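You operate a simulated robot arm through the tools that you are given. There is no shell and no other tool. Be economical: measure what you need, move in short steps, check, and stop when the job is done.

You are at the controls of a simulated two-armed robot. One attempt, no reset.

## Task
Push the clock door shut. Shut the red bearer. Take the red ink tin and put it on the wide sideboard top. Pick up the rose-pattern vase with one hand, pass it to the other hand and put it on the top of the red felt mat. Take the domino that says "4 5" from the top of the writing table and put it on the top of the book table. The order is free. Set down upright: rose-pattern vase. The red bearer goes toward x +0.8, y -0.6, z +0.0 (a direction in the base frame), to its stop.

It is judged by the outcome, as a careful person would: the job done as asked, and still so three seconds after it is handed in. It fails if anything else is knocked over, pushed out of place, dropped, spilled or broken.

## Robot
Two 7-joint arms with two-finger parallel grippers on one trunk, on a base that drives. Base frame: it is fixed to the floor where the robot stands at the start and does not move with it; the origin is under the middle of the robot, x ahead of it, y to its left, z up. Readings come in m, rad, newtons and seconds.
The left shoulder is at the start at [0.05, 0.187, 1.11], the right one opposite. With the tool pointing down near the work surface each hand reaches from about 0.1 to 0.66 m from the robot's upright axis, wherever it stands, measured 20 degrees to its own side. Places, roughly: clock door [0.7, 0, 1.2]; domino [0.25, -0.75, 0.75]; red bearer [0.4, -0.3, 0.7]; red ink tin (9x7x2 cm) [0.5, -0.5, 0.8]; rose-pattern vase (8x8x17 cm) [0.2, -0.8, 0.8]; top of the book table (58x19 cm) [0.58, 1.76, 0.74]; top of the red felt mat (23x17 cm) [-1.02, 2.72, 0.86]; wide sideboard top [-1.4, 2.1, 0.7]. Payload 3.43 kg a hand.
The tool frame of a hand sits at the grasp point between the pads (the TCP): z along the fingers, y along the line on which they close. The tips reach 0.03 m beyond it. The gripper opens to 0.094 m. The fingers are 0.028 m wide and 0.01 m thick; the gripper's body (0.05 by 0.096 m) begins 0.055 m behind the TCP.
Orientation is told as [roll, pitch, yaw] about the base's x, y, z axes, in that order, counted from this pose: with the fingers straight down and closing along the base's y, the tool's x points along the base's -x, its y along +y and its z along -z.

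## Interface
- The arms move only by the tool move_arm. It takes "left_rows", "right_rows" or both (then of equal length, played together; a hand with none holds still); each is a list of rows, each a list of 7 numbers: the shift along the base's x, y, z in mm, then the turn, a rotation vector about the base's x, y, z in rad, then the opening in per cent of the stroke, from 0 (shut) to 100 (fully open). In form: [[tx, ty, tz, wx, wy, wz, fingers], ...]. A call has 1 to 8 rows; each row shifts and turns the commanded pose from where the row before left it. Rows are played at 5 a second. More than 0.05 m and 0.15 rad between two rows, or a gripper value outside its range, and nothing of the call is played. Where a pose cannot be reached the arm comes as near as it can. A force on the tool above 40 N (or 10 N above the force at the start of the call, whichever is more), or a blocked arm, ends the call early, and 0.2 s more pass. The fingers move at their own pace (about 0.153 m/s each) and stop on an object; they squeeze with about 39 N. The grip force told is the motor's: it shows also when the fingers shut on nothing. Time passes only in rows, and 0.2 s behind the last, so rows that do not move let the fingers close. It gives the time, the measured TCP pose, the force on the tool (base axes), the opening and the grip force at its end, in the units of the frame above (readings bear some noise), with the torque about the TCP (base axes, N m) and any sound that the robot's microphone picked up.
- Cameras (640 x 400 px; columns grow to the right, rows downward): "scene" is now at [0.132, -0.0513, 1.2742]; the picture's right is [-0.57, -0.82, 0.00], its down [-0.45, 0.31, -0.84] and it looks along [0.69, -0.48, -0.55] (base axes); focal length 214 px, centre (320, 200). "left" rides on the left gripper at [0.076, -0.014, -0.103] in its tool frame; the picture's right is [0.18, 0.98, 0.00], its down [-0.75, 0.14, -0.64] and it looks along [-0.63, 0.12, 0.77] (tool axes); focal length 243 px, centre (320, 200). "right" rides on the right gripper at [0.076, 0.014, -0.102] in its tool frame; the picture's right is [-0.18, 0.98, 0.00], its down [-0.75, -0.14, -0.64] and it looks along [-0.63, -0.12, 0.77] (tool axes); focal length 243 px, centre (320, 200). There is no depth. A picture from a camera that has moved, and an enlarged one, comes with that camera's place and axes in the base frame and with its lens.
- snapshot(camera): a new picture of that camera. It takes no simulated time.
- move_column(by): slides the trunk up (or, below 0, down) by that many m; the arms and the scene camera ride with it, the base frame stays. It gives what a move gives, with no picture.
- drive_base(legs): drives the robot by 1 to 6 legs, each [ahead, left, turn to the left] in m, m and rad, along the robot's own axes; the way and the turn of a leg run together, so that a leg with both is an arc; at most 1.5 m and 3.142 rad a leg. The arms and the cameras ride along, it lands a little off, and it stops where it bumps. It gives what a move gives.
- aim_head(pan, tilt): turns the head with the scene camera to pan (to the left, within 1.396 rad either way) and tilt (down, from -0.506 to 1.204), counted from straight ahead of the robot. It gives what a move gives.
- enlarge(camera, box): a new picture of the part [left, top, right, bottom] of that camera's present view, enlarged. It takes no simulated time.
- hand_in(): hands the job in; it is judged then, once.

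Go step by step. Nothing tells you exact positions but the pictures and the camera data: compare them with the known pose of the tool, close in by small moves and look again before you grip or let go. The budget is 165 turns and 138 pictures, counting those below and the enlarged ones. Unless the task says otherwise, let go and move clear before handing in.

The tools are called as a command line: name --argument value ..., lists and objects as JSON in quotes. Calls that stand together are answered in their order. move_arm: Moves the arms, as the interface text tells. Its arguments: {"type":"object","properties":{"left_rows":{"type":"array","items":{"type":"array","items":{"type":"number"}}},"right_rows":{"type":"array","items":{"type":"array","items":{"type":"number"}}}},"required":[]} The other tools are called the same way: move_column (by) slides the trunk up or down; drive_base (legs) drives the base; aim_head (pan, tilt) turns the head that bears the scene camera; snapshot (camera) takes a picture; enlarge (camera, box) takes an enlarged picture of a part of a camera's view; hand_in () hands the job in.

At the start:

```text
time_s: 0.0
left_tool_pos: [0.3953, -0.0799, 0.9999]
left_ee_rot: [0.0, -0.001, 0.002]
left_contact_force: [0.6, 0.4, -0.2]
left_moment: [0.0, 0.01, 0.01]
left_opening: 0.0939
left_gripper_force: 0.0
right_tool_pos: [0.2894, -0.4415, 0.9992]
right_ee_rot: [-0.001, 0.001, -0.003]
right_contact_force: [0.3, -1.0, 0.1]
right_moment: [0.0, -0.01, 0.04]
right_opening: 0.0937
right_gripper_force: 0.1
trunk travel left (down, up): [-0.325, 0.107]
robot x, y, heading: [-0.0002, -0.0042, -0.001]
head pan, tilt: [-0.607, 0.581]
```

scene: 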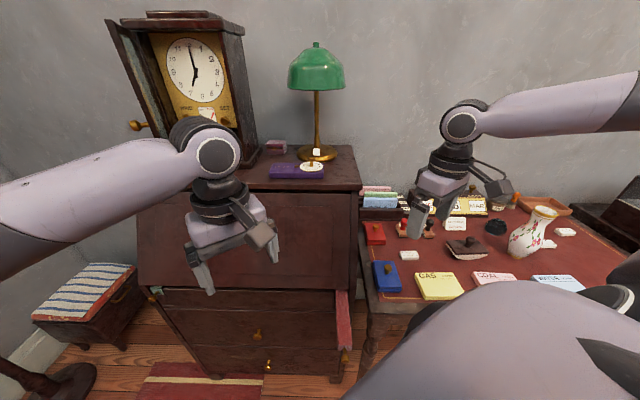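
right: 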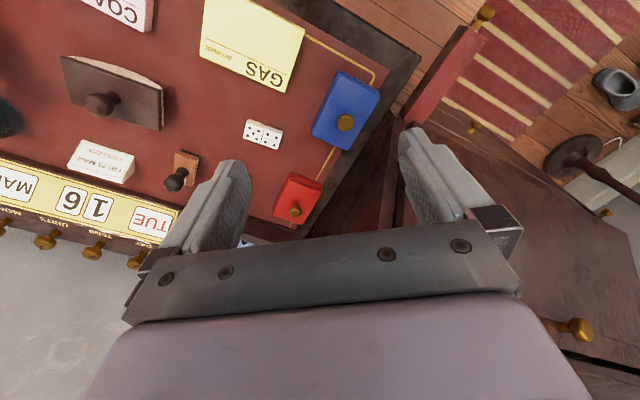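
left: 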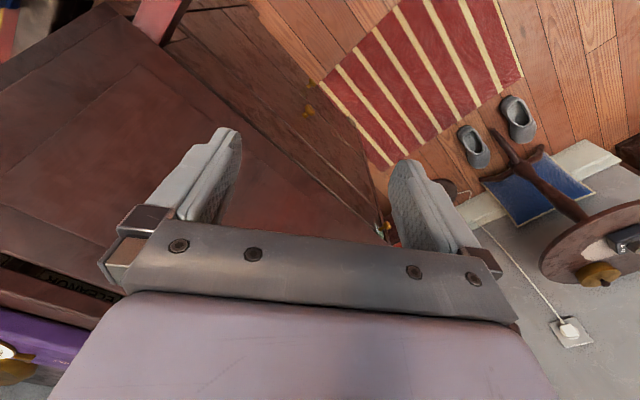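

I see the bureau ahead with the clock on it (door ajar on the left), the red bearer sticking out at its right, and the writing table on the right with vase, domino and tins. I'll enlarge the parts first.

enlarge --camera "scene" --box '[340, 170, 640, 320]'

enlarge --camera "scene" --box '[80, 0, 380, 190]'

enlarge --camera "scene" --box '[240, 250, 420, 400]'

```text
2.13 times, centred on (490, 245) of scene
camera zoom: at [0.132, -0.0513, 1.2742], right [-0.57, -0.82, 0.0], down [-0.45, 0.31, -0.84], along [0.69, -0.48, -0.55], focal length 458 px, centre (-43, 104)
```

zoom: 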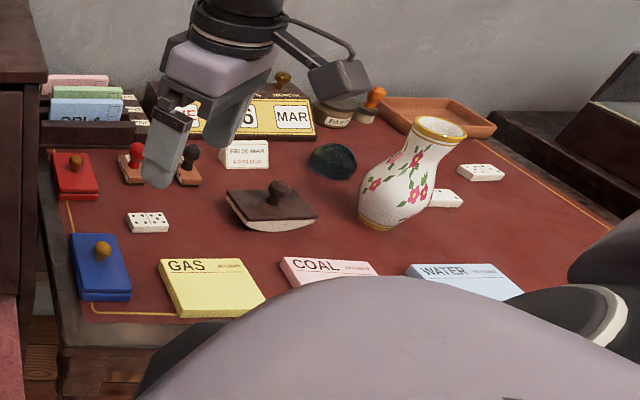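

```text
2.11 times, centred on (230, 95) of scene
camera zoom: at [0.132, -0.0513, 1.2742], right [-0.57, -0.82, 0.0], down [-0.45, 0.31, -0.84], along [0.69, -0.48, -0.55], focal length 452 px, centre (510, 421)
```

zoom: 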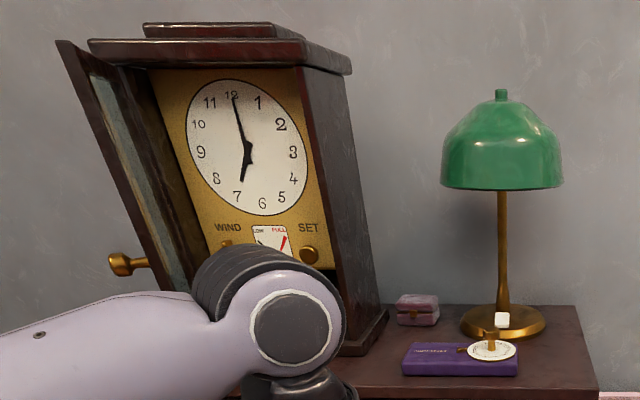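

```text
2.67 times, centred on (330, 325) of scene
camera zoom: at [0.132, -0.0513, 1.2742], right [-0.57, -0.82, 0.0], down [-0.45, 0.31, -0.84], along [0.69, -0.48, -0.55], focal length 572 px, centre (293, -133)
```

zoom: 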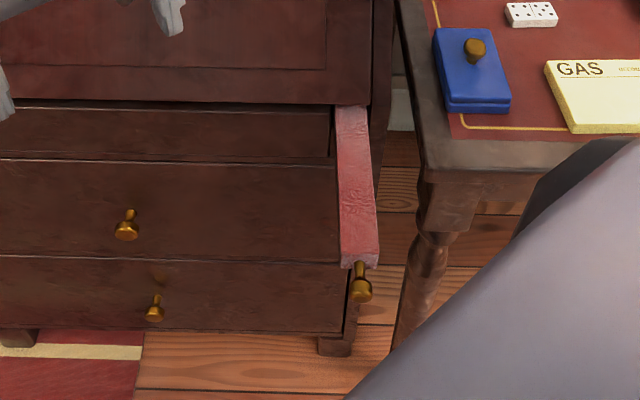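

The bearer front is about (0.29, -0.23, 0.70), sticking out ~16 cm. Next I look at the clock straight on, and at the dominoes with the right-hand side view.

aim_head --pan 0.0 --tilt 0.15

snapshot --camera "scene"

aim_head --pan -1.2 --tilt 0.75

snapshot --camera "scene"

```text
time_s: 1.0
left_tool_pos: [0.395, -0.0801, 0.9989]
left_ee_rot: [0.002, -0.001, 0.0]
left_contact_force: [-0.4, -0.1, 0.9]
left_moment: [0.0, -0.01, 0.01]
left_opening: 0.0942
left_gripper_force: 0.0
right_tool_pos: [0.2899, -0.4414, 1.0005]
right_ee_rot: [0.001, 0.001, -0.001]
right_contact_force: [-0.8, 0.8, 0.3]
right_moment: [0.01, 0.0, 0.0]
right_opening: 0.0943
right_gripper_force: 0.0
trunk travel left (down, up): [-0.325, 0.107]
robot x, y, heading: [0.0006, 0.001, 0.0]
head pan, tilt: [0.0, 0.15]
```

```text
131 pictures are left
camera scene: at [0.1517, -0.0006, 1.314], right [0.0, -1.0, 0.0], down [-0.15, 0.0, -0.99], along [0.99, 0.0, -0.15], focal length 214 px, centre (320, 200)
```

scene: 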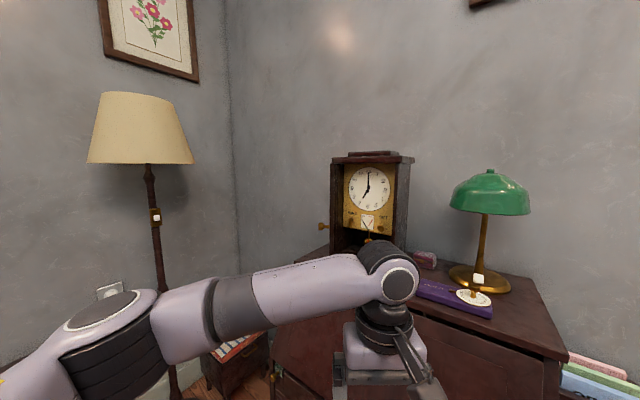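

```text
time_s: 2.4
left_tool_pos: [0.3952, -0.0799, 0.9993]
left_ee_rot: [0.0, 0.0, 0.001]
left_contact_force: [0.1, -0.1, 0.4]
left_moment: [0.01, 0.0, 0.05]
left_opening: 0.0941
left_gripper_force: 0.0
right_tool_pos: [0.2896, -0.4411, 1.001]
right_ee_rot: [0.001, 0.0, 0.0]
right_contact_force: [-0.6, -0.5, -1.0]
right_moment: [0.0, -0.02, -0.01]
right_opening: 0.0937
right_gripper_force: 0.1
trunk travel left (down, up): [-0.325, 0.107]
robot x, y, heading: [-0.004, -0.002, 0.005]
head pan, tilt: [-1.201, 0.75]
```

```text
130 pictures are left
camera scene: at [0.089, -0.0778, 1.2597], right [-0.93, -0.36, 0.0], down [-0.25, 0.64, -0.73], along [0.27, -0.68, -0.68], focal length 214 px, centre (320, 200)
```

scene: 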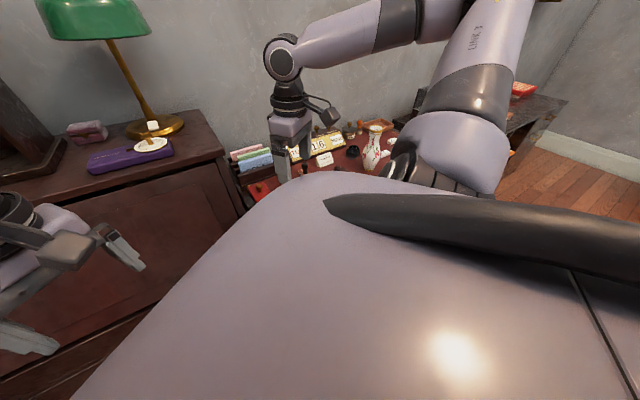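

Clock aligned with the bureau (facing about (-0.8, 0.6)), door hinged on its left side and standing out roughly square. I look closer.

aim_head --pan -0.1 --tilt 0.2

enlarge --camera "scene" --box '[260, 130, 460, 255]'

```text
time_s: 3.7
left_tool_pos: [0.395, -0.0806, 1.0008]
left_ee_rot: [0.0, 0.0, 0.003]
left_contact_force: [-0.3, 0.2, -0.8]
left_moment: [0.02, 0.02, 0.0]
left_opening: 0.094
left_gripper_force: 0.0
right_tool_pos: [0.2895, -0.442, 0.9987]
right_ee_rot: [-0.001, 0.001, 0.0]
right_contact_force: [-0.6, 0.4, 0.1]
right_moment: [0.01, -0.02, 0.0]
right_opening: 0.0939
right_gripper_force: 0.0
trunk travel left (down, up): [-0.325, 0.107]
robot x, y, heading: [0.0022, 0.0038, 0.0]
head pan, tilt: [-0.099, 0.201]
```

```text
3.20 times, centred on (360, 192) of scene
camera zoom: at [0.1517, -0.0098, 1.3093], right [-0.1, -0.99, 0.0], down [-0.2, 0.02, -0.98], along [0.97, -0.1, -0.2], focal length 686 px, centre (192, 224)
```

zoom: 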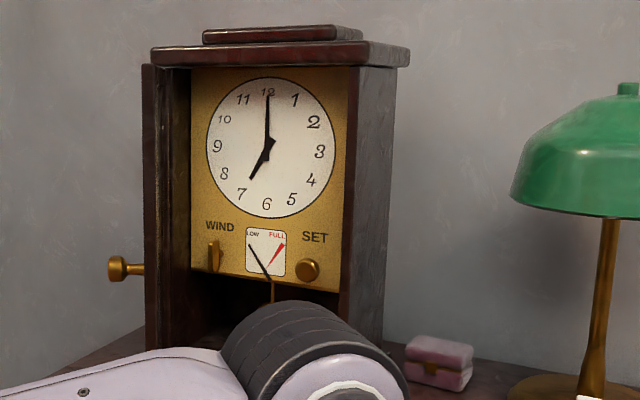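

Triangulating: knob end ≈ (0.653, -0.006, 1.173), door free edge ≈ (0.651, -0.026), hinge ≈ (0.82, -0.07). I'll turn the left hand forward with closed fingers, out to the left of the knob.

move_arm --left_rows '[[-5, 20, 25, 0, -0.143, 0, 0], [-5, 20, 25, 0, -0.143, 0, 0], [-5, 20, 25, 0, -0.143, 0, 0], [-5, 20, 25, 0, -0.143, 0, 0], [-5, 20, 25, 0, -0.143, 0, 0], [0, 20, 25, 0, -0.143, 0, 0], [0, 20, 25, 0, -0.143, 0, 0], [0, 10, 25, 0, -0.143, 0, 0]]'

move_arm --left_rows '[[0, 10, 0, 0, -0.143, 0, 0], [0, 5, 0, 0, -0.143, 0, 0], [0, 5, 0, 0, -0.143, 0, 0], [10, 0, 0, 0, 0, -0.125, 0], [10, 0, 0, 0, 0, -0.125, 0], [10, 0, 0, 0, 0, -0.125, 0], [10, 0, 0, 0, 0, -0.125, 0]]'

snapshot --camera "scene"

```text
time_s: 5.5
left_tool_pos: [0.3707, 0.0708, 1.1991]
left_ee_rot: [-0.005, -1.146, 0.003]
left_contact_force: [-0.2, 0.0, 0.0]
left_moment: [0.04, 0.0, -0.02]
left_opening: 0.0
left_gripper_force: 33.0
right_tool_pos: [0.2879, -0.4425, 1.0006]
right_ee_rot: [0.001, 0.0, -0.001]
right_contact_force: [-0.4, -0.8, -0.5]
right_moment: [0.03, -0.02, 0.02]
right_opening: 0.0939
right_gripper_force: 0.0
trunk travel left (down, up): [-0.325, 0.107]
robot x, y, heading: [-0.0016, 0.0001, 0.001]
head pan, tilt: [-0.099, 0.201]
```

```text
time_s: 7.1
left_tool_pos: [0.4175, 0.0857, 1.2024]
left_ee_rot: [-2.795, -1.569, 2.297]
left_contact_force: [0.0, -0.1, -0.2]
left_moment: [-0.04, 0.01, 0.0]
left_opening: 0.0002
left_gripper_force: 33.0
left hand out of reach, approached as far as the arm can: row 4, 5
right_tool_pos: [0.2895, -0.4413, 0.999]
right_ee_rot: [0.001, -0.001, -0.001]
right_contact_force: [0.2, 0.5, -0.6]
right_moment: [0.0, 0.0, -0.02]
right_opening: 0.0939
right_gripper_force: 0.1
trunk travel left (down, up): [-0.325, 0.107]
robot x, y, heading: [-0.0002, -0.0017, 0.007]
head pan, tilt: [-0.099, 0.201]
```

```text
128 pictures are left
camera scene: at [0.1518, -0.0094, 1.3093], right [-0.1, -1.0, 0.0], down [-0.2, 0.02, -0.98], along [0.98, -0.1, -0.2], focal length 214 px, centre (320, 200)
```

scene: 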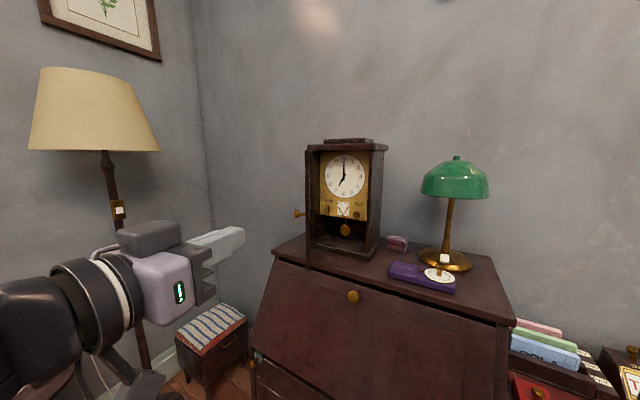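

The hand is clear and pointing at the door. I move to just left of the door at z≈1.225.

move_arm --left_rows '[[45, -5, 5, 0, 0, 0, 0], [45, -5, 5, 0, 0, 0, 0], [45, -5, 5, 0, 0, 0, 0], [45, -5, 5, 0, 0, 0, 0], [40, -15, 3, 0, 0, 0, 0]]'

enlarge --camera "scene" --box '[220, 110, 420, 260]'

```text
time_s: 8.3
left_tool_pos: [0.6372, 0.0502, 1.2258]
left_ee_rot: [-2.661, -1.568, 2.161]
left_contact_force: [0.6, 0.2, -0.4]
left_moment: [0.0, -0.04, -0.02]
left_opening: 0.0
left_gripper_force: 33.3
right_tool_pos: [0.2899, -0.4426, 0.9995]
right_ee_rot: [0.003, 0.0, 0.0]
right_contact_force: [-0.3, -0.4, -0.4]
right_moment: [-0.02, -0.02, 0.01]
right_opening: 0.0941
right_gripper_force: 0.1
trunk travel left (down, up): [-0.325, 0.107]
robot x, y, heading: [0.0004, 0.0001, -0.001]
head pan, tilt: [-0.099, 0.201]
```

```text
2.67 times, centred on (320, 185) of scene
camera zoom: at [0.152, -0.0103, 1.3092], right [-0.1, -1.0, 0.0], down [-0.2, 0.02, -0.98], along [0.97, -0.1, -0.2], focal length 572 px, centre (320, 240)
```

zoom: 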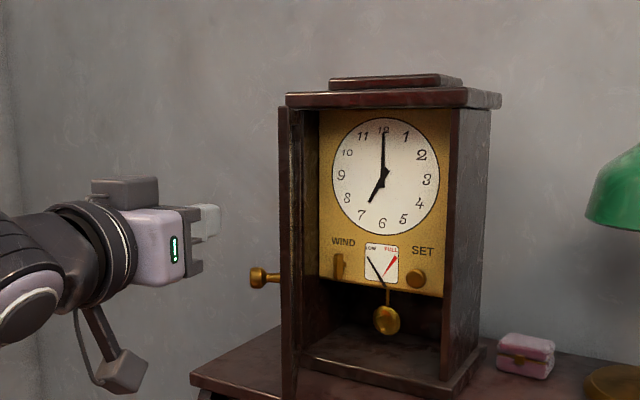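

Tip height is above the knob. Now I push the door along its arc.

move_arm --left_rows '[[15, -30, 0, 0, 0, 0, 0], [5, -25, 0, 0, 0, 0, 0], [-6, -25, 0, 0, 0, 0, 0], [-3, -20, 0, 0, 0, 0, 0], [1, -20, 0, 0, 0, 0, 0], [3, -20, 0, 0, 0, 0, 0], [7, -20, 0, 0, 0, 0, 0], [9, -20, 0, 0, 0, 0, 0]]'

enlarge --camera "scene" --box '[220, 110, 420, 260]'

```text
time_s: 10.1
left_tool_pos: [0.6672, -0.1304, 1.2259]
left_ee_rot: [-2.686, -1.569, 2.183]
left_contact_force: [-0.4, 0.3, 0.1]
left_moment: [0.0, -0.01, -0.01]
left_opening: 0.0
left_gripper_force: 32.9
right_tool_pos: [0.2894, -0.4414, 1.0]
right_ee_rot: [0.001, 0.0, -0.001]
right_contact_force: [-0.2, -0.1, 0.0]
right_moment: [0.03, -0.01, -0.03]
right_opening: 0.0941
right_gripper_force: 0.0
trunk travel left (down, up): [-0.325, 0.107]
robot x, y, heading: [0.0015, -0.0018, 0.002]
head pan, tilt: [-0.099, 0.201]
```

```text
2.67 times, centred on (320, 185) of scene
camera zoom: at [0.1516, -0.0102, 1.3093], right [-0.1, -0.99, 0.0], down [-0.2, 0.02, -0.98], along [0.98, -0.1, -0.2], focal length 572 px, centre (320, 240)
```

zoom: 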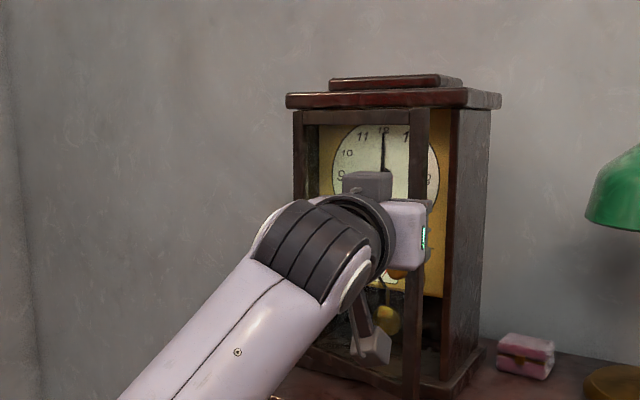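

The door follows. I go on with small steps toward (0.8, -0.6).

move_arm --left_rows '[[10, -14, 0, 0, 0, 0, 0], [10, -12, 0, 0, 0, 0, 0], [8, -8, 0, 0, 0, 0, 0], [6, -5, 0, 0, 0, 0, 0]]'

enlarge --camera "scene" --box '[220, 110, 420, 260]'

```text
time_s: 11.3
left_tool_pos: [0.7009, -0.1357, 1.2311]
left_ee_rot: [-2.277, -1.563, 1.797]
left_contact_force: [-0.3, 0.1, -0.3]
left_moment: [-0.01, 0.02, -0.03]
left_opening: 0.0001
left_gripper_force: 32.9
left hand out of reach, approached as far as the arm can: row 3, 4
right_tool_pos: [0.2901, -0.442, 1.0005]
right_ee_rot: [0.001, 0.001, 0.0]
right_contact_force: [1.0, -0.1, -0.2]
right_moment: [0.03, 0.02, -0.04]
right_opening: 0.0943
right_gripper_force: 0.1
trunk travel left (down, up): [-0.325, 0.107]
robot x, y, heading: [0.002, 0.0021, -0.001]
head pan, tilt: [-0.099, 0.201]
stopped in row 4 (left hand): the arm was blocked; the commanded pose is now the measured one
```

```text
2.67 times, centred on (320, 185) of scene
camera zoom: at [0.1518, -0.0096, 1.3093], right [-0.1, -1.0, 0.0], down [-0.2, 0.02, -0.98], along [0.97, -0.1, -0.2], focal length 572 px, centre (320, 240)
```

zoom: 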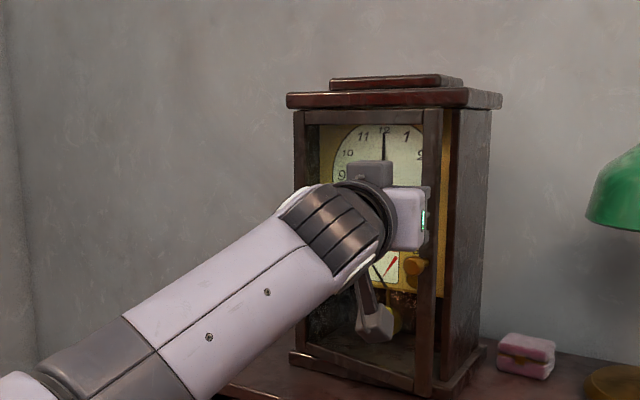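

The left arm is at its reach limit with the door a few cm from shut. I back off a bit, drive 7 cm ahead, and push again.

move_arm --left_rows '[[-40, 10, 0, 0, 0, 0, 0], [-40, 5, 0, 0, 0, 0, 0]]'

drive_base --legs '[[0.07, 0, 0]]'

enlarge --camera "scene" --box '[220, 110, 420, 260]'

```text
time_s: 11.9
left_tool_pos: [0.6179, -0.1239, 1.2332]
left_ee_rot: [-2.402, -1.563, 1.92]
left_contact_force: [0.1, 0.7, -0.2]
left_moment: [0.0, 0.03, -0.02]
left_opening: 0.0
left_gripper_force: 32.9
right_tool_pos: [0.2884, -0.4408, 1.0002]
right_ee_rot: [0.001, 0.0, 0.0]
right_contact_force: [0.7, -0.9, 0.2]
right_moment: [-0.02, -0.01, -0.01]
right_opening: 0.0939
right_gripper_force: 0.1
trunk travel left (down, up): [-0.325, 0.107]
robot x, y, heading: [0.0003, -0.0001, -0.0]
head pan, tilt: [-0.099, 0.201]
```

```text
time_s: 13.0
left_tool_pos: [0.6898, -0.1233, 1.2321]
left_ee_rot: [-2.355, -1.563, 1.87]
left_contact_force: [1.1, -0.5, -0.4]
left_moment: [0.01, -0.01, -0.03]
left_opening: 0.0
left_gripper_force: 32.8
right_tool_pos: [0.3619, -0.4404, 1.0002]
right_ee_rot: [0.0, -0.001, 0.002]
right_contact_force: [-0.3, 0.2, 0.1]
right_moment: [0.03, 0.01, 0.04]
right_opening: 0.094
right_gripper_force: 0.1
trunk travel left (down, up): [-0.325, 0.107]
robot x, y, heading: [0.0685, -0.0002, -0.003]
head pan, tilt: [-0.099, 0.201]
```

```text
2.67 times, centred on (320, 185) of scene
camera zoom: at [0.2228, -0.0097, 1.3092], right [-0.1, -1.0, 0.0], down [-0.2, 0.02, -0.98], along [0.97, -0.1, -0.2], focal length 572 px, centre (320, 240)
```

zoom: 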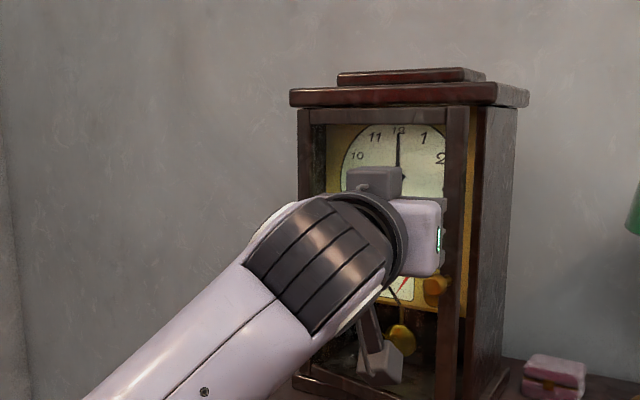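

Now push on toward the stile with (0.8, -0.6) steps.

move_arm --left_rows '[[-10, -20, -5, 0, 0, 0, 0], [0, -20, -5, 0, 0, 0, 0], [16, -12, 0, 0, 0, 0, 0], [12, -9, 0, 0, 0, 0, 0], [10, -6, 0, 0, 0, 0, 0], [8, -4, 0, 0, 0, 0, 0]]'

enlarge --camera "scene" --box '[220, 110, 420, 260]'

```text
time_s: 14.2
left_tool_pos: [0.7271, -0.1604, 1.2104]
left_ee_rot: [-0.536, -1.557, 0.099]
left_contact_force: [-39.4, 17.5, -8.8]
left_moment: [0.04, -0.01, -0.41]
left_opening: 0.0002
left_gripper_force: 33.2
right_tool_pos: [0.3558, -0.4387, 1.0017]
right_ee_rot: [-0.002, -0.004, 0.003]
right_contact_force: [0.7, 0.6, -0.1]
right_moment: [0.01, -0.01, 0.05]
right_opening: 0.0939
right_gripper_force: 0.1
trunk travel left (down, up): [-0.325, 0.107]
robot x, y, heading: [0.0695, 0.0027, 0.003]
head pan, tilt: [-0.099, 0.201]
stopped in row 5 (left hand): the force on the tool passed its limit (the readings are from after the stop); the commanded pose is now the measured one
```

```text
2.67 times, centred on (320, 185) of scene
camera zoom: at [0.2155, -0.0065, 1.31], right [-0.1, -1.0, 0.0], down [-0.19, 0.02, -0.98], along [0.98, -0.1, -0.19], focal length 572 px, centre (320, 240)
```

zoom: 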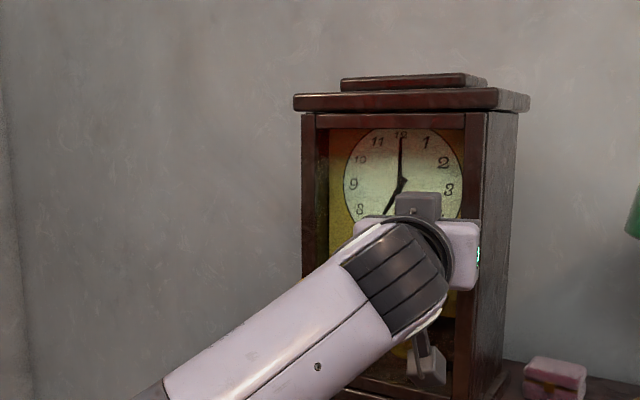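

The door looks flush and the force rose against its stop. I withdraw the left hand and check.

move_arm --left_rows '[[-30, 20, 5, 0, 0, 0, 0], [-45, 20, 5, 0, 0, 0, 0], [-45, 20, 0, 0, 0, 0, 0], [-45, 20, 0, 0, 0, 0, 0], [-45, 20, 0, 0, 0, 0, 0], [-45, 40, 0, 0, 0, 0, 0], [-45, 40, 0, 0, 0, 0, 0]]'

enlarge --camera "scene" --box '[220, 110, 420, 260]'

aim_head --pan -0.7 --tilt 0.9

snapshot --camera "scene"

```text
refused: row 6 steps farther than a row can; nothing moved
```

```text
2.67 times, centred on (320, 185) of scene
camera zoom: at [0.2155, -0.0065, 1.31], right [-0.1, -1.0, 0.0], down [-0.19, 0.02, -0.98], along [0.98, -0.1, -0.19], focal length 572 px, centre (320, 240)
```

zoom: 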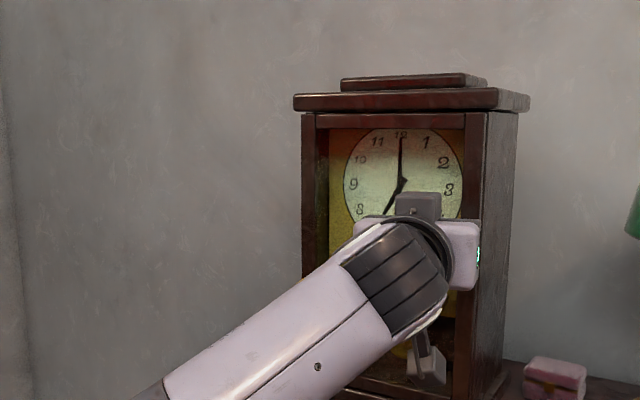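

```text
time_s: 15.2
left_tool_pos: [0.728, -0.1603, 1.2123]
left_ee_rot: [-0.558, -1.558, 0.119]
left_contact_force: [-46.9, 20.7, -10.3]
left_moment: [0.06, -0.02, -0.52]
left_opening: 0.0
left_gripper_force: 33.0
right_tool_pos: [0.3556, -0.4397, 1.0023]
right_ee_rot: [-0.001, -0.004, 0.002]
right_contact_force: [0.2, -0.1, -0.3]
right_moment: [0.02, -0.01, 0.0]
right_opening: 0.0938
right_gripper_force: 0.1
trunk travel left (down, up): [-0.325, 0.107]
robot x, y, heading: [0.0755, 0.0012, 0.0]
head pan, tilt: [-0.7, 0.901]
```

```text
121 pictures are left
camera scene: at [0.1809, -0.0457, 1.2486], right [-0.64, -0.77, 0.0], down [-0.6, 0.5, -0.63], along [0.48, -0.4, -0.78], focal length 214 px, centre (320, 200)
```

scene: 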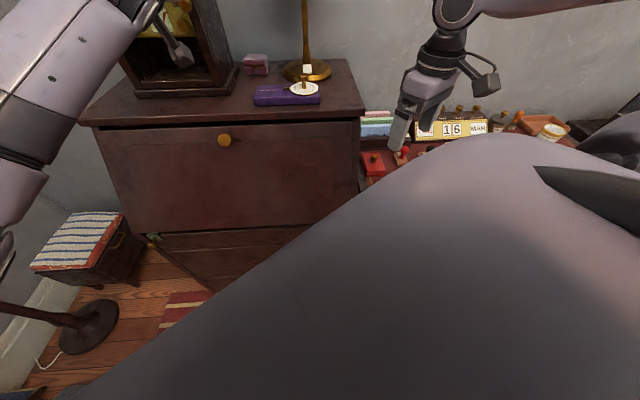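

Withdraw with legal steps.

move_arm --left_rows '[[-30, 15, 0, 0, 0, 0, 0], [-42, 20, 0, 0, 0, 0, 0], [-42, 20, 0, 0, 0, 0, 0], [-42, 20, 0, 0, 0, 0, 0], [-42, 20, 0, 0, 0, 0, 0], [-36, 30, 0, 0, 0, 0, 0], [-36, 30, 0, 0, 0, 0, 0]]'

drive_base --legs '[[-0.2, 0.12, 0]]'

aim_head --pan -0.4 --tilt 0.45

snapshot --camera "scene"

```text
time_s: 16.8
left_tool_pos: [0.4651, -0.0085, 1.2087]
left_ee_rot: [0.066, -1.557, -0.493]
left_contact_force: [-0.5, -0.4, -0.1]
left_moment: [0.0, 0.04, 0.01]
left_opening: 0.0
left_gripper_force: 33.2
right_tool_pos: [0.3608, -0.4416, 0.9994]
right_ee_rot: [-0.001, 0.0, 0.003]
right_contact_force: [-0.6, -0.2, -0.1]
right_moment: [0.01, 0.02, -0.04]
right_opening: 0.0939
right_gripper_force: 0.2
trunk travel left (down, up): [-0.325, 0.107]
robot x, y, heading: [0.0711, 0.0028, 0.003]
head pan, tilt: [-0.7, 0.901]
```

```text
time_s: 18.6
left_tool_pos: [0.264, 0.1085, 1.2067]
left_ee_rot: [0.088, -1.551, -0.519]
left_contact_force: [-0.3, 0.4, -0.2]
left_moment: [0.03, 0.03, 0.0]
left_opening: 0.0
left_gripper_force: 32.6
right_tool_pos: [0.1596, -0.3219, 1.0014]
right_ee_rot: [-0.001, 0.001, 0.003]
right_contact_force: [-0.2, -0.2, 0.2]
right_moment: [0.01, 0.02, -0.01]
right_opening: 0.0941
right_gripper_force: 0.1
trunk travel left (down, up): [-0.325, 0.107]
robot x, y, heading: [-0.1304, 0.1161, 0.006]
head pan, tilt: [-0.7, 0.901]
```

```text
time_s: 19.5
left_tool_pos: [0.265, 0.1093, 1.2068]
left_ee_rot: [0.156, -1.552, -0.584]
left_contact_force: [0.1, -1.0, -0.2]
left_moment: [-0.01, -0.03, 0.04]
left_opening: 0.0
left_gripper_force: 32.6
right_tool_pos: [0.1595, -0.3225, 0.9988]
right_ee_rot: [0.002, 0.001, 0.005]
right_contact_force: [-0.1, 0.0, 0.3]
right_moment: [0.02, 0.01, -0.02]
right_opening: 0.0942
right_gripper_force: 0.0
trunk travel left (down, up): [-0.325, 0.107]
robot x, y, heading: [-0.1323, 0.1201, 0.0]
head pan, tilt: [-0.4, 0.45]
```

```text
120 pictures are left
camera scene: at [0.0119, 0.0817, 1.286], right [-0.39, -0.92, 0.0], down [-0.4, 0.17, -0.9], along [0.83, -0.35, -0.44], focal length 214 px, centre (320, 200)
```

scene: 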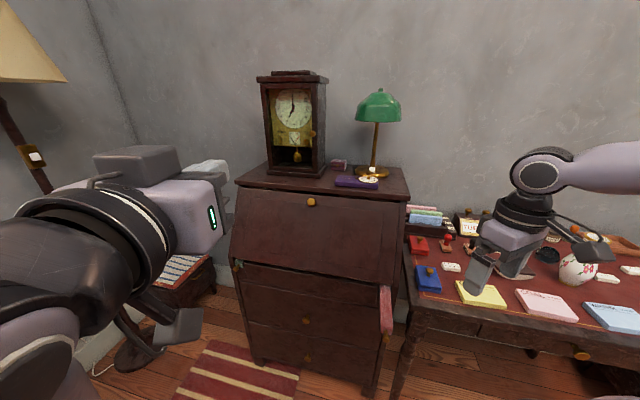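

enlarge --camera "scene" --box '[230, 60, 350, 180]'

enlarge --camera "scene" --box '[350, 260, 430, 360]'

aim_head --pan -0.8 --tilt 0.5

enlarge --camera "scene" --box '[180, 150, 480, 300]'

```text
3.33 times, centred on (290, 120) of scene
camera zoom: at [0.0119, 0.0817, 1.286], right [-0.39, -0.92, 0.0], down [-0.4, 0.17, -0.9], along [0.83, -0.35, -0.44], focal length 715 px, centre (420, 467)
```

zoom: 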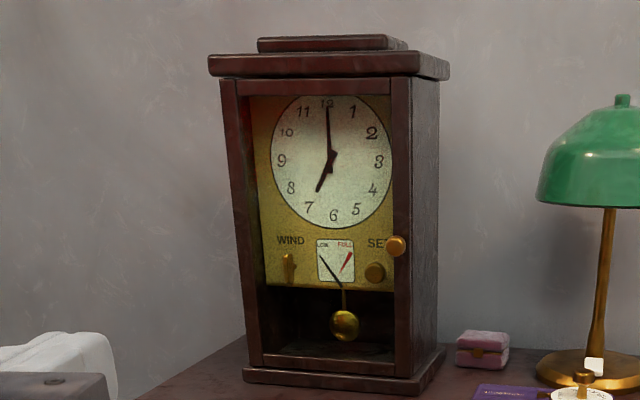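

```text
4.00 times, centred on (390, 310) of scene
camera zoom: at [0.0119, 0.0817, 1.286], right [-0.39, -0.92, 0.0], down [-0.4, 0.17, -0.9], along [0.83, -0.35, -0.44], focal length 858 px, centre (40, -240)
```

zoom: 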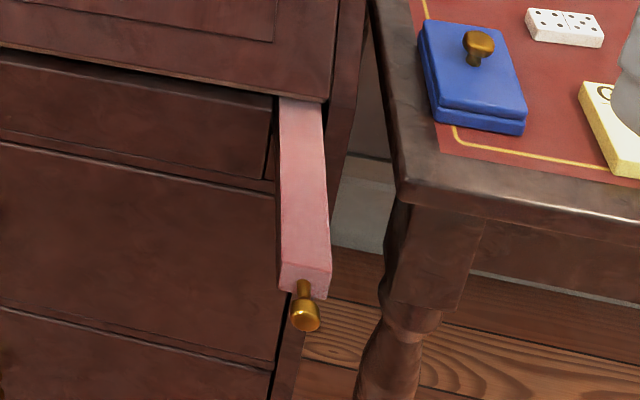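

```text
time_s: 20.4
left_tool_pos: [0.2636, 0.1086, 1.2049]
left_ee_rot: [0.146, -1.553, -0.572]
left_contact_force: [0.0, -0.7, 0.6]
left_moment: [-0.03, 0.02, 0.03]
left_opening: 0.0
left_gripper_force: 32.9
right_tool_pos: [0.1595, -0.3226, 0.9992]
right_ee_rot: [-0.001, 0.0, 0.005]
right_contact_force: [-0.3, 0.2, 0.2]
right_moment: [-0.01, -0.01, -0.03]
right_opening: 0.0941
right_gripper_force: 0.1
trunk travel left (down, up): [-0.325, 0.107]
robot x, y, heading: [-0.1314, 0.1178, 0.007]
head pan, tilt: [-0.799, 0.499]
```

```text
2.13 times, centred on (330, 225) of scene
camera zoom: at [-0.0091, 0.0523, 1.2816], right [-0.71, -0.7, 0.0], down [-0.34, 0.34, -0.88], along [0.62, -0.63, -0.48], focal length 458 px, centre (299, 147)
```

zoom: 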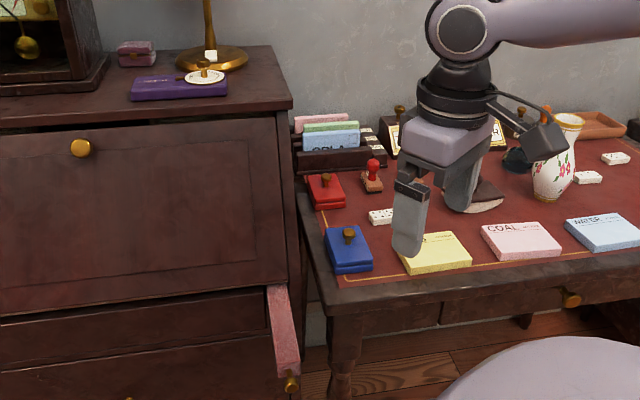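

The door is shut. The knob of the bearer is near (0.285, -0.236, 0.667), and the table edge is only ~5.6 cm to its right. I'll push the knob with just the right finger of the open right hand so its body stays clear of the table.

drive_base --legs '[[0.1, -0.06, 0]]'

aim_head --pan -0.6 --tilt 0.75

move_arm --right_rows '[[0, 40, 0, 0, 0, -0.128, 100], [0, 40, 0, 0, 0, -0.128, 100], [0, 40, 0, 0, 0, -0.128, 100], [0, 40, 0, 0, 0, -0.128, 100], [0, 40, -10, 0, 0, -0.128, 100]]'

snapshot --camera "scene"

```text
time_s: 21.6
left_tool_pos: [0.3622, 0.0495, 1.2047]
left_ee_rot: [0.147, -1.551, -0.576]
left_contact_force: [-0.4, 0.4, -0.1]
left_moment: [0.02, -0.03, 0.01]
left_opening: 0.0002
left_gripper_force: 32.5
right_tool_pos: [0.2571, -0.3817, 0.9994]
right_ee_rot: [-0.001, 0.0, 0.004]
right_contact_force: [-0.3, -1.1, 0.7]
right_moment: [0.03, -0.02, 0.01]
right_opening: 0.0938
right_gripper_force: 0.1
trunk travel left (down, up): [-0.325, 0.107]
robot x, y, heading: [-0.0382, 0.055, 0.006]
head pan, tilt: [-0.799, 0.499]
```

```text
time_s: 22.3
left_tool_pos: [0.3617, 0.0503, 1.2057]
left_ee_rot: [0.184, -1.551, -0.609]
left_contact_force: [0.0, 0.1, -0.4]
left_moment: [-0.02, -0.01, -0.03]
left_opening: 0.0002
left_gripper_force: 33.1
right_tool_pos: [0.2562, -0.3815, 1.0002]
right_ee_rot: [0.0, 0.0, 0.003]
right_contact_force: [0.5, -0.7, -0.5]
right_moment: [0.0, 0.0, 0.0]
right_opening: 0.094
right_gripper_force: 0.1
trunk travel left (down, up): [-0.325, 0.107]
robot x, y, heading: [-0.0353, 0.0596, 0.004]
head pan, tilt: [-0.6, 0.75]
```

```text
time_s: 23.5
left_tool_pos: [0.3622, 0.0513, 1.2049]
left_ee_rot: [0.132, -1.553, -0.565]
left_contact_force: [-0.3, 0.3, -0.5]
left_moment: [-0.05, -0.02, 0.03]
left_opening: 0.0
left_gripper_force: 33.2
right_tool_pos: [0.2577, -0.1792, 0.9916]
right_ee_rot: [0.001, 0.001, -0.637]
right_contact_force: [-0.5, 0.0, -0.2]
right_moment: [-0.04, 0.02, 0.01]
right_opening: 0.0941
right_gripper_force: 0.0
trunk travel left (down, up): [-0.325, 0.107]
robot x, y, heading: [-0.0339, 0.0568, -0.001]
head pan, tilt: [-0.6, 0.75]
```

```text
116 pictures are left
camera scene: at [0.0934, 0.0126, 1.2596], right [-0.56, -0.83, 0.0], down [-0.56, 0.38, -0.73], along [0.6, -0.41, -0.68], focal length 214 px, centre (320, 200)
```

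scene: 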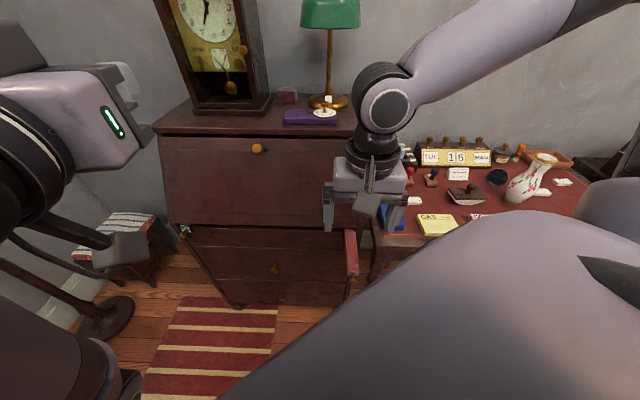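

Lower to about z 0.78 and check with both cameras.

move_arm --right_rows '[[5, 5, -42, 0, 0, 0, 100], [5, 5, -42, 0, 0, 0, 100], [5, 5, -42, 0, 0, 0, 100], [0, 0, -42, 0, 0, 0, 100], [0, 0, -42, 0, 0, 0, 100]]'

snapshot --camera "right"

enlarge --camera "scene" --box '[270, 170, 430, 320]'

```text
time_s: 24.7
left_tool_pos: [0.3622, 0.0497, 1.2055]
left_ee_rot: [0.162, -1.553, -0.593]
left_contact_force: [-0.6, -0.7, 0.1]
left_moment: [0.02, 0.03, 0.03]
left_opening: 0.0001
left_gripper_force: 32.5
right_tool_pos: [0.27, -0.1674, 0.7806]
right_ee_rot: [0.002, -0.001, -0.64]
right_contact_force: [0.8, 0.8, -1.0]
right_moment: [-0.02, 0.0, 0.02]
right_opening: 0.0942
right_gripper_force: 0.1
trunk travel left (down, up): [-0.325, 0.107]
robot x, y, heading: [-0.0335, 0.0588, 0.0]
head pan, tilt: [-0.6, 0.75]
```

```text
115 pictures are left
camera right: at [0.2181, -0.1083, 0.883], right [0.73, 0.68, 0.0], down [0.52, -0.56, 0.64], along [0.44, -0.47, -0.77], focal length 243 px, centre (320, 200)
```

right: 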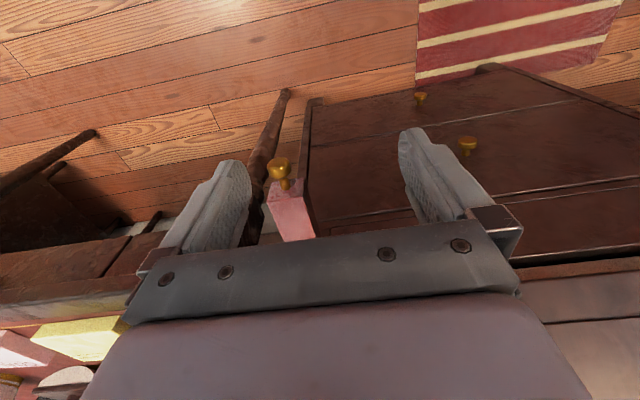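

```text
2.67 times, centred on (350, 245) of scene
camera zoom: at [0.0933, 0.0119, 1.2597], right [-0.56, -0.83, 0.0], down [-0.56, 0.38, -0.73], along [0.6, -0.41, -0.68], focal length 572 px, centre (240, 80)
```

zoom: 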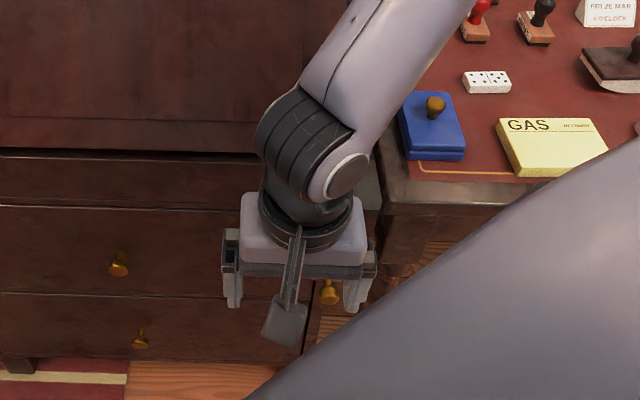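

The knob is at (0.280, -0.238), 5 cm right of the TCP line: the right finger is in line. I lower and push.

move_arm --right_rows '[[0, 0, -40, 0, 0, 0, 100], [0, 0, -40, 0, 0, 0, 100], [0, 0, -34, 0, 0, 0, 100], [16, -12, 0, 0, 0, 0, 100], [16, -12, 0, 0, 0, 0, 100], [16, -12, 0, 0, 0, 0, 100]]'

snapshot --camera "right"

```text
time_s: 26.1
left_tool_pos: [0.3616, 0.0494, 1.2057]
left_ee_rot: [0.163, -1.553, -0.592]
left_contact_force: [0.7, 0.1, -0.5]
left_moment: [0.01, -0.01, -0.02]
left_opening: 0.0
left_gripper_force: 32.9
right_tool_pos: [0.3162, -0.2514, 0.7472]
right_ee_rot: [0.002, -0.001, -0.636]
right_contact_force: [-0.3, 0.5, 1.1]
right_moment: [0.01, 0.02, 0.04]
right_opening: 0.0941
right_gripper_force: 0.0
right hand out of reach, approached as far as the arm can: row 1, 2, 3
trunk travel left (down, up): [-0.325, 0.107]
robot x, y, heading: [-0.0321, 0.0589, 0.002]
head pan, tilt: [-0.6, 0.75]
```

```text
113 pictures are left
camera right: at [0.2632, -0.1923, 0.8505], right [0.73, 0.68, 0.0], down [0.52, -0.56, 0.64], along [0.44, -0.47, -0.77], focal length 243 px, centre (320, 200)
```

right: 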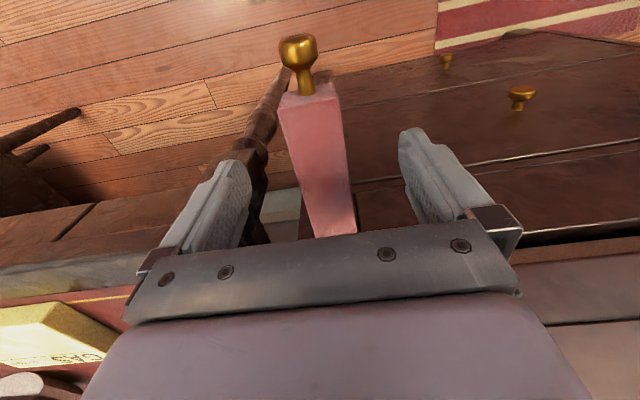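

The arm couldn't get that low; it passed above the bearer. I back off and lower the trunk.

move_arm --right_rows '[[0, 0, 25, 0, 0, 0, 100], [-16, 28, 0, 0, 0, 0, 100], [-16, 28, 0, 0, 0, 0, 100], [-16, 28, 0, 0, 0, 0, 100]]'

move_column --by -0.15

snapshot --camera "right"

```text
time_s: 27.1
left_tool_pos: [0.362, 0.0503, 1.2043]
left_ee_rot: [0.168, -1.551, -0.598]
left_contact_force: [-0.6, -1.0, -0.2]
left_moment: [0.01, -0.04, 0.02]
left_opening: 0.0
left_gripper_force: 32.7
right_tool_pos: [0.2678, -0.1685, 0.7767]
right_ee_rot: [0.003, 0.001, -0.637]
right_contact_force: [0.2, -0.3, 0.5]
right_moment: [-0.04, 0.01, -0.02]
right_opening: 0.0939
right_gripper_force: 0.1
right hand out of reach, approached as far as the arm can: row 4
trunk travel left (down, up): [-0.325, 0.107]
robot x, y, heading: [-0.0353, 0.0605, 0.004]
head pan, tilt: [-0.6, 0.75]
```

```text
time_s: 28.4
left_tool_pos: [0.3623, 0.0513, 1.0808]
left_ee_rot: [0.203, -1.549, -0.631]
left_contact_force: [-0.2, 0.3, -0.2]
left_moment: [0.03, 0.01, 0.03]
left_opening: 0.0001
left_gripper_force: 33.2
right_tool_pos: [0.2683, -0.1707, 0.6555]
right_ee_rot: [-0.003, -0.01, -0.635]
right_contact_force: [-1.7, -1.7, 16.7]
right_moment: [-0.63, -0.05, -0.09]
right_opening: 0.0938
right_gripper_force: 0.1
trunk travel left (down, up): [-0.201, 0.231]
robot x, y, heading: [-0.0328, 0.0611, 0.005]
head pan, tilt: [-0.6, 0.75]
stopped: the force on the tool passed its limit (the readings are from after the stop); the commanded pose is now the measured one
```

```text
112 pictures are left
camera right: at [0.2159, -0.1112, 0.7579], right [0.73, 0.68, 0.0], down [0.52, -0.56, 0.65], along [0.44, -0.48, -0.76], focal length 243 px, centre (320, 200)
```

right: 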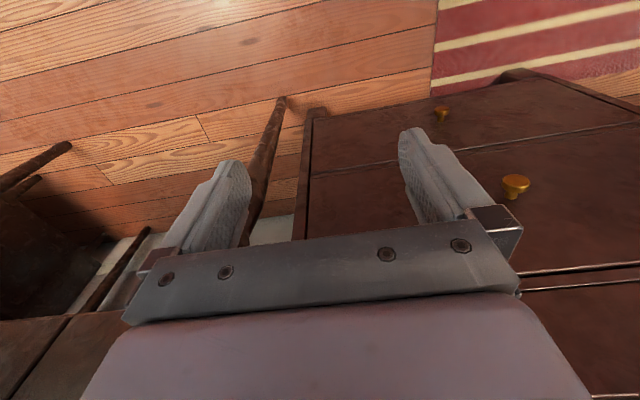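

A hand part came down on the knob: re-triangulating gives the knob at about (0.270, -0.218, 0.702). I lift off, back away, and shift left so the right finger meets it.

move_arm --right_rows '[[0, 0, 20, 0, 0, 0, 100], [-16, 12, 15, 0, 0, 0, 100], [-11, 8, 0, 0, 0, 0, 100], [9, 12, 0, 0, 0, 0, 100]]'

snapshot --camera "right"

enlarge --camera "scene" --box '[240, 200, 440, 360]'

```text
time_s: 29.4
left_tool_pos: [0.3631, 0.0494, 1.0815]
left_ee_rot: [0.181, -1.551, -0.61]
left_contact_force: [0.8, 0.8, 0.1]
left_moment: [-0.01, 0.0, -0.01]
left_opening: 0.0
left_gripper_force: 33.0
right_tool_pos: [0.2522, -0.1389, 0.6893]
right_ee_rot: [-0.004, -0.009, -0.638]
right_contact_force: [0.1, -0.6, 0.5]
right_moment: [0.03, -0.03, 0.02]
right_opening: 0.0941
right_gripper_force: 0.1
trunk travel left (down, up): [-0.201, 0.231]
robot x, y, heading: [-0.0355, 0.059, 0.002]
head pan, tilt: [-0.6, 0.75]
```

```text
111 pictures are left
camera right: at [0.1988, -0.0791, 0.7917], right [0.73, 0.68, 0.0], down [0.52, -0.56, 0.65], along [0.44, -0.48, -0.76], focal length 243 px, centre (320, 200)
```

right: 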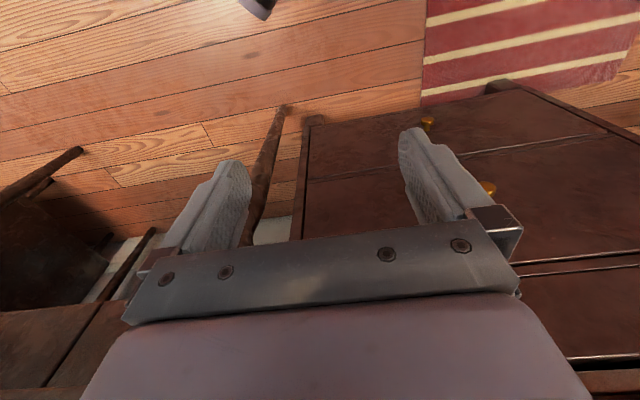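

```text
2.50 times, centred on (340, 280) of scene
camera zoom: at [0.0932, 0.0119, 1.1353], right [-0.56, -0.83, 0.0], down [-0.56, 0.38, -0.73], along [0.6, -0.41, -0.68], focal length 536 px, centre (270, 0)
```

zoom: 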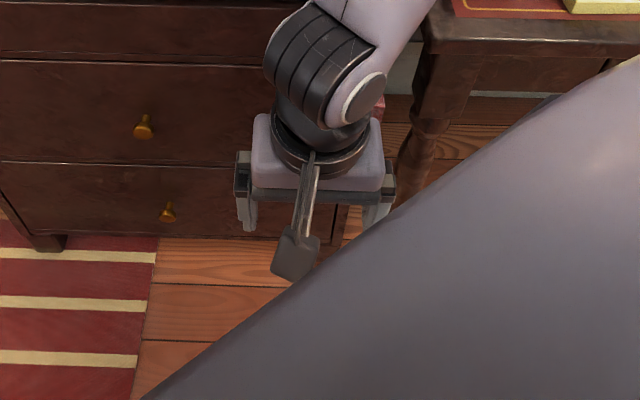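

Aligned by the numbers. Push in small steps.

move_arm --right_rows '[[16, -12, 0, 0, 0, 0, 100], [16, -12, 0, 0, 0, 0, 100], [16, -12, 0, 0, 0, 0, 100], [16, -12, 0, 0, 0, 0, 100]]'

snapshot --camera "right"

enlarge --camera "scene" --box '[240, 200, 440, 360]'

```text
time_s: 30.4
left_tool_pos: [0.3615, 0.0499, 1.0824]
left_ee_rot: [0.175, -1.551, -0.605]
left_contact_force: [0.4, -1.0, 0.7]
left_moment: [0.02, -0.01, 0.01]
left_opening: 0.0
left_gripper_force: 32.8
right_tool_pos: [0.3143, -0.1877, 0.6881]
right_ee_rot: [-0.004, -0.007, -0.636]
right_contact_force: [0.1, -0.2, -0.2]
right_moment: [0.04, 0.01, -0.06]
right_opening: 0.0942
right_gripper_force: 0.1
trunk travel left (down, up): [-0.201, 0.231]
robot x, y, heading: [-0.0345, 0.0601, 0.007]
head pan, tilt: [-0.6, 0.75]
```

```text
109 pictures are left
camera right: at [0.2612, -0.1278, 0.7912], right [0.73, 0.68, 0.0], down [0.52, -0.56, 0.65], along [0.44, -0.48, -0.76], focal length 243 px, centre (320, 200)
```

right: 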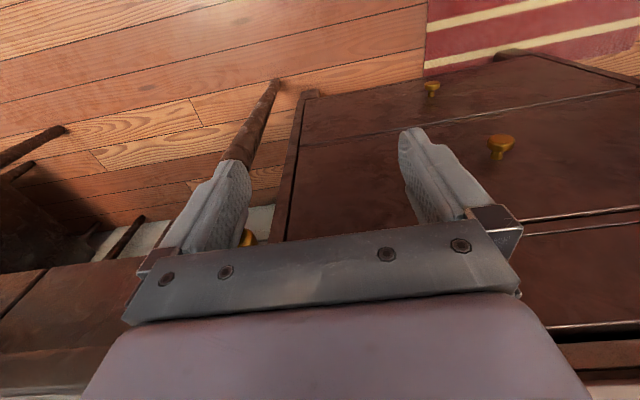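

```text
2.50 times, centred on (340, 280) of scene
camera zoom: at [0.0932, 0.0119, 1.1353], right [-0.56, -0.83, 0.0], down [-0.56, 0.38, -0.73], along [0.6, -0.41, -0.68], focal length 536 px, centre (270, 0)
```

zoom: 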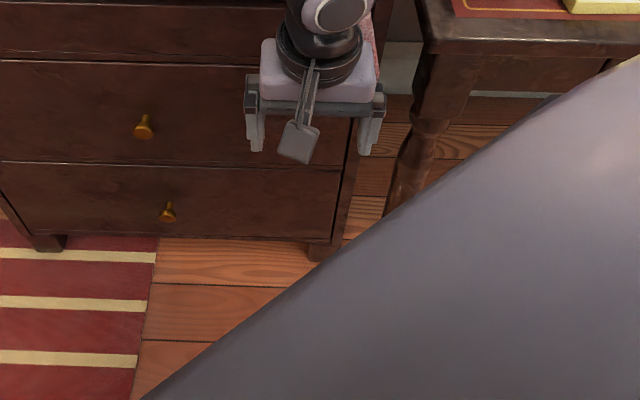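

The knob shows just at the finger, so it's in line. I push on.

move_arm --right_rows '[[16, -12, 0, 0, 0, 0, 100], [16, -12, 0, 0, 0, 0, 100], [16, -12, 0, 0, 0, 0, 100]]'

snapshot --camera "right"

enlarge --camera "scene" --box '[240, 120, 440, 280]'

```text
time_s: 31.2
left_tool_pos: [0.3629, 0.0501, 1.0819]
left_ee_rot: [0.17, -1.552, -0.599]
left_contact_force: [0.0, 0.5, 0.2]
left_moment: [-0.03, 0.0, 0.02]
left_opening: 0.0
left_gripper_force: 33.2
right_tool_pos: [0.3629, -0.2227, 0.6914]
right_ee_rot: [-0.004, -0.009, -0.639]
right_contact_force: [-1.0, -0.4, 0.3]
right_moment: [0.0, 0.0, 0.01]
right_opening: 0.0938
right_gripper_force: 0.1
trunk travel left (down, up): [-0.201, 0.231]
robot x, y, heading: [-0.031, 0.0588, -0.002]
head pan, tilt: [-0.6, 0.75]
```

```text
107 pictures are left
camera right: at [0.3099, -0.1636, 0.7928], right [0.73, 0.68, 0.0], down [0.52, -0.56, 0.65], along [0.44, -0.48, -0.76], focal length 243 px, centre (320, 200)
```

right: 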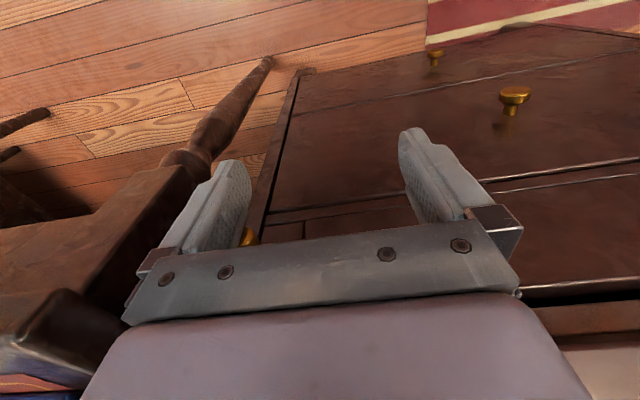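

```text
2.50 times, centred on (340, 200) of scene
camera zoom: at [0.0932, 0.0119, 1.1353], right [-0.56, -0.83, 0.0], down [-0.56, 0.38, -0.73], along [0.6, -0.41, -0.68], focal length 536 px, centre (270, 200)
```

zoom: 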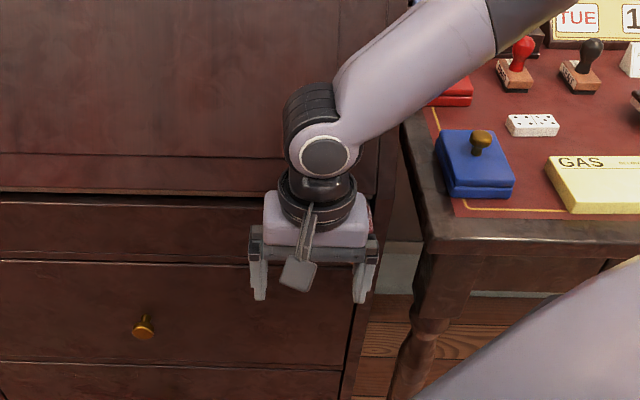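

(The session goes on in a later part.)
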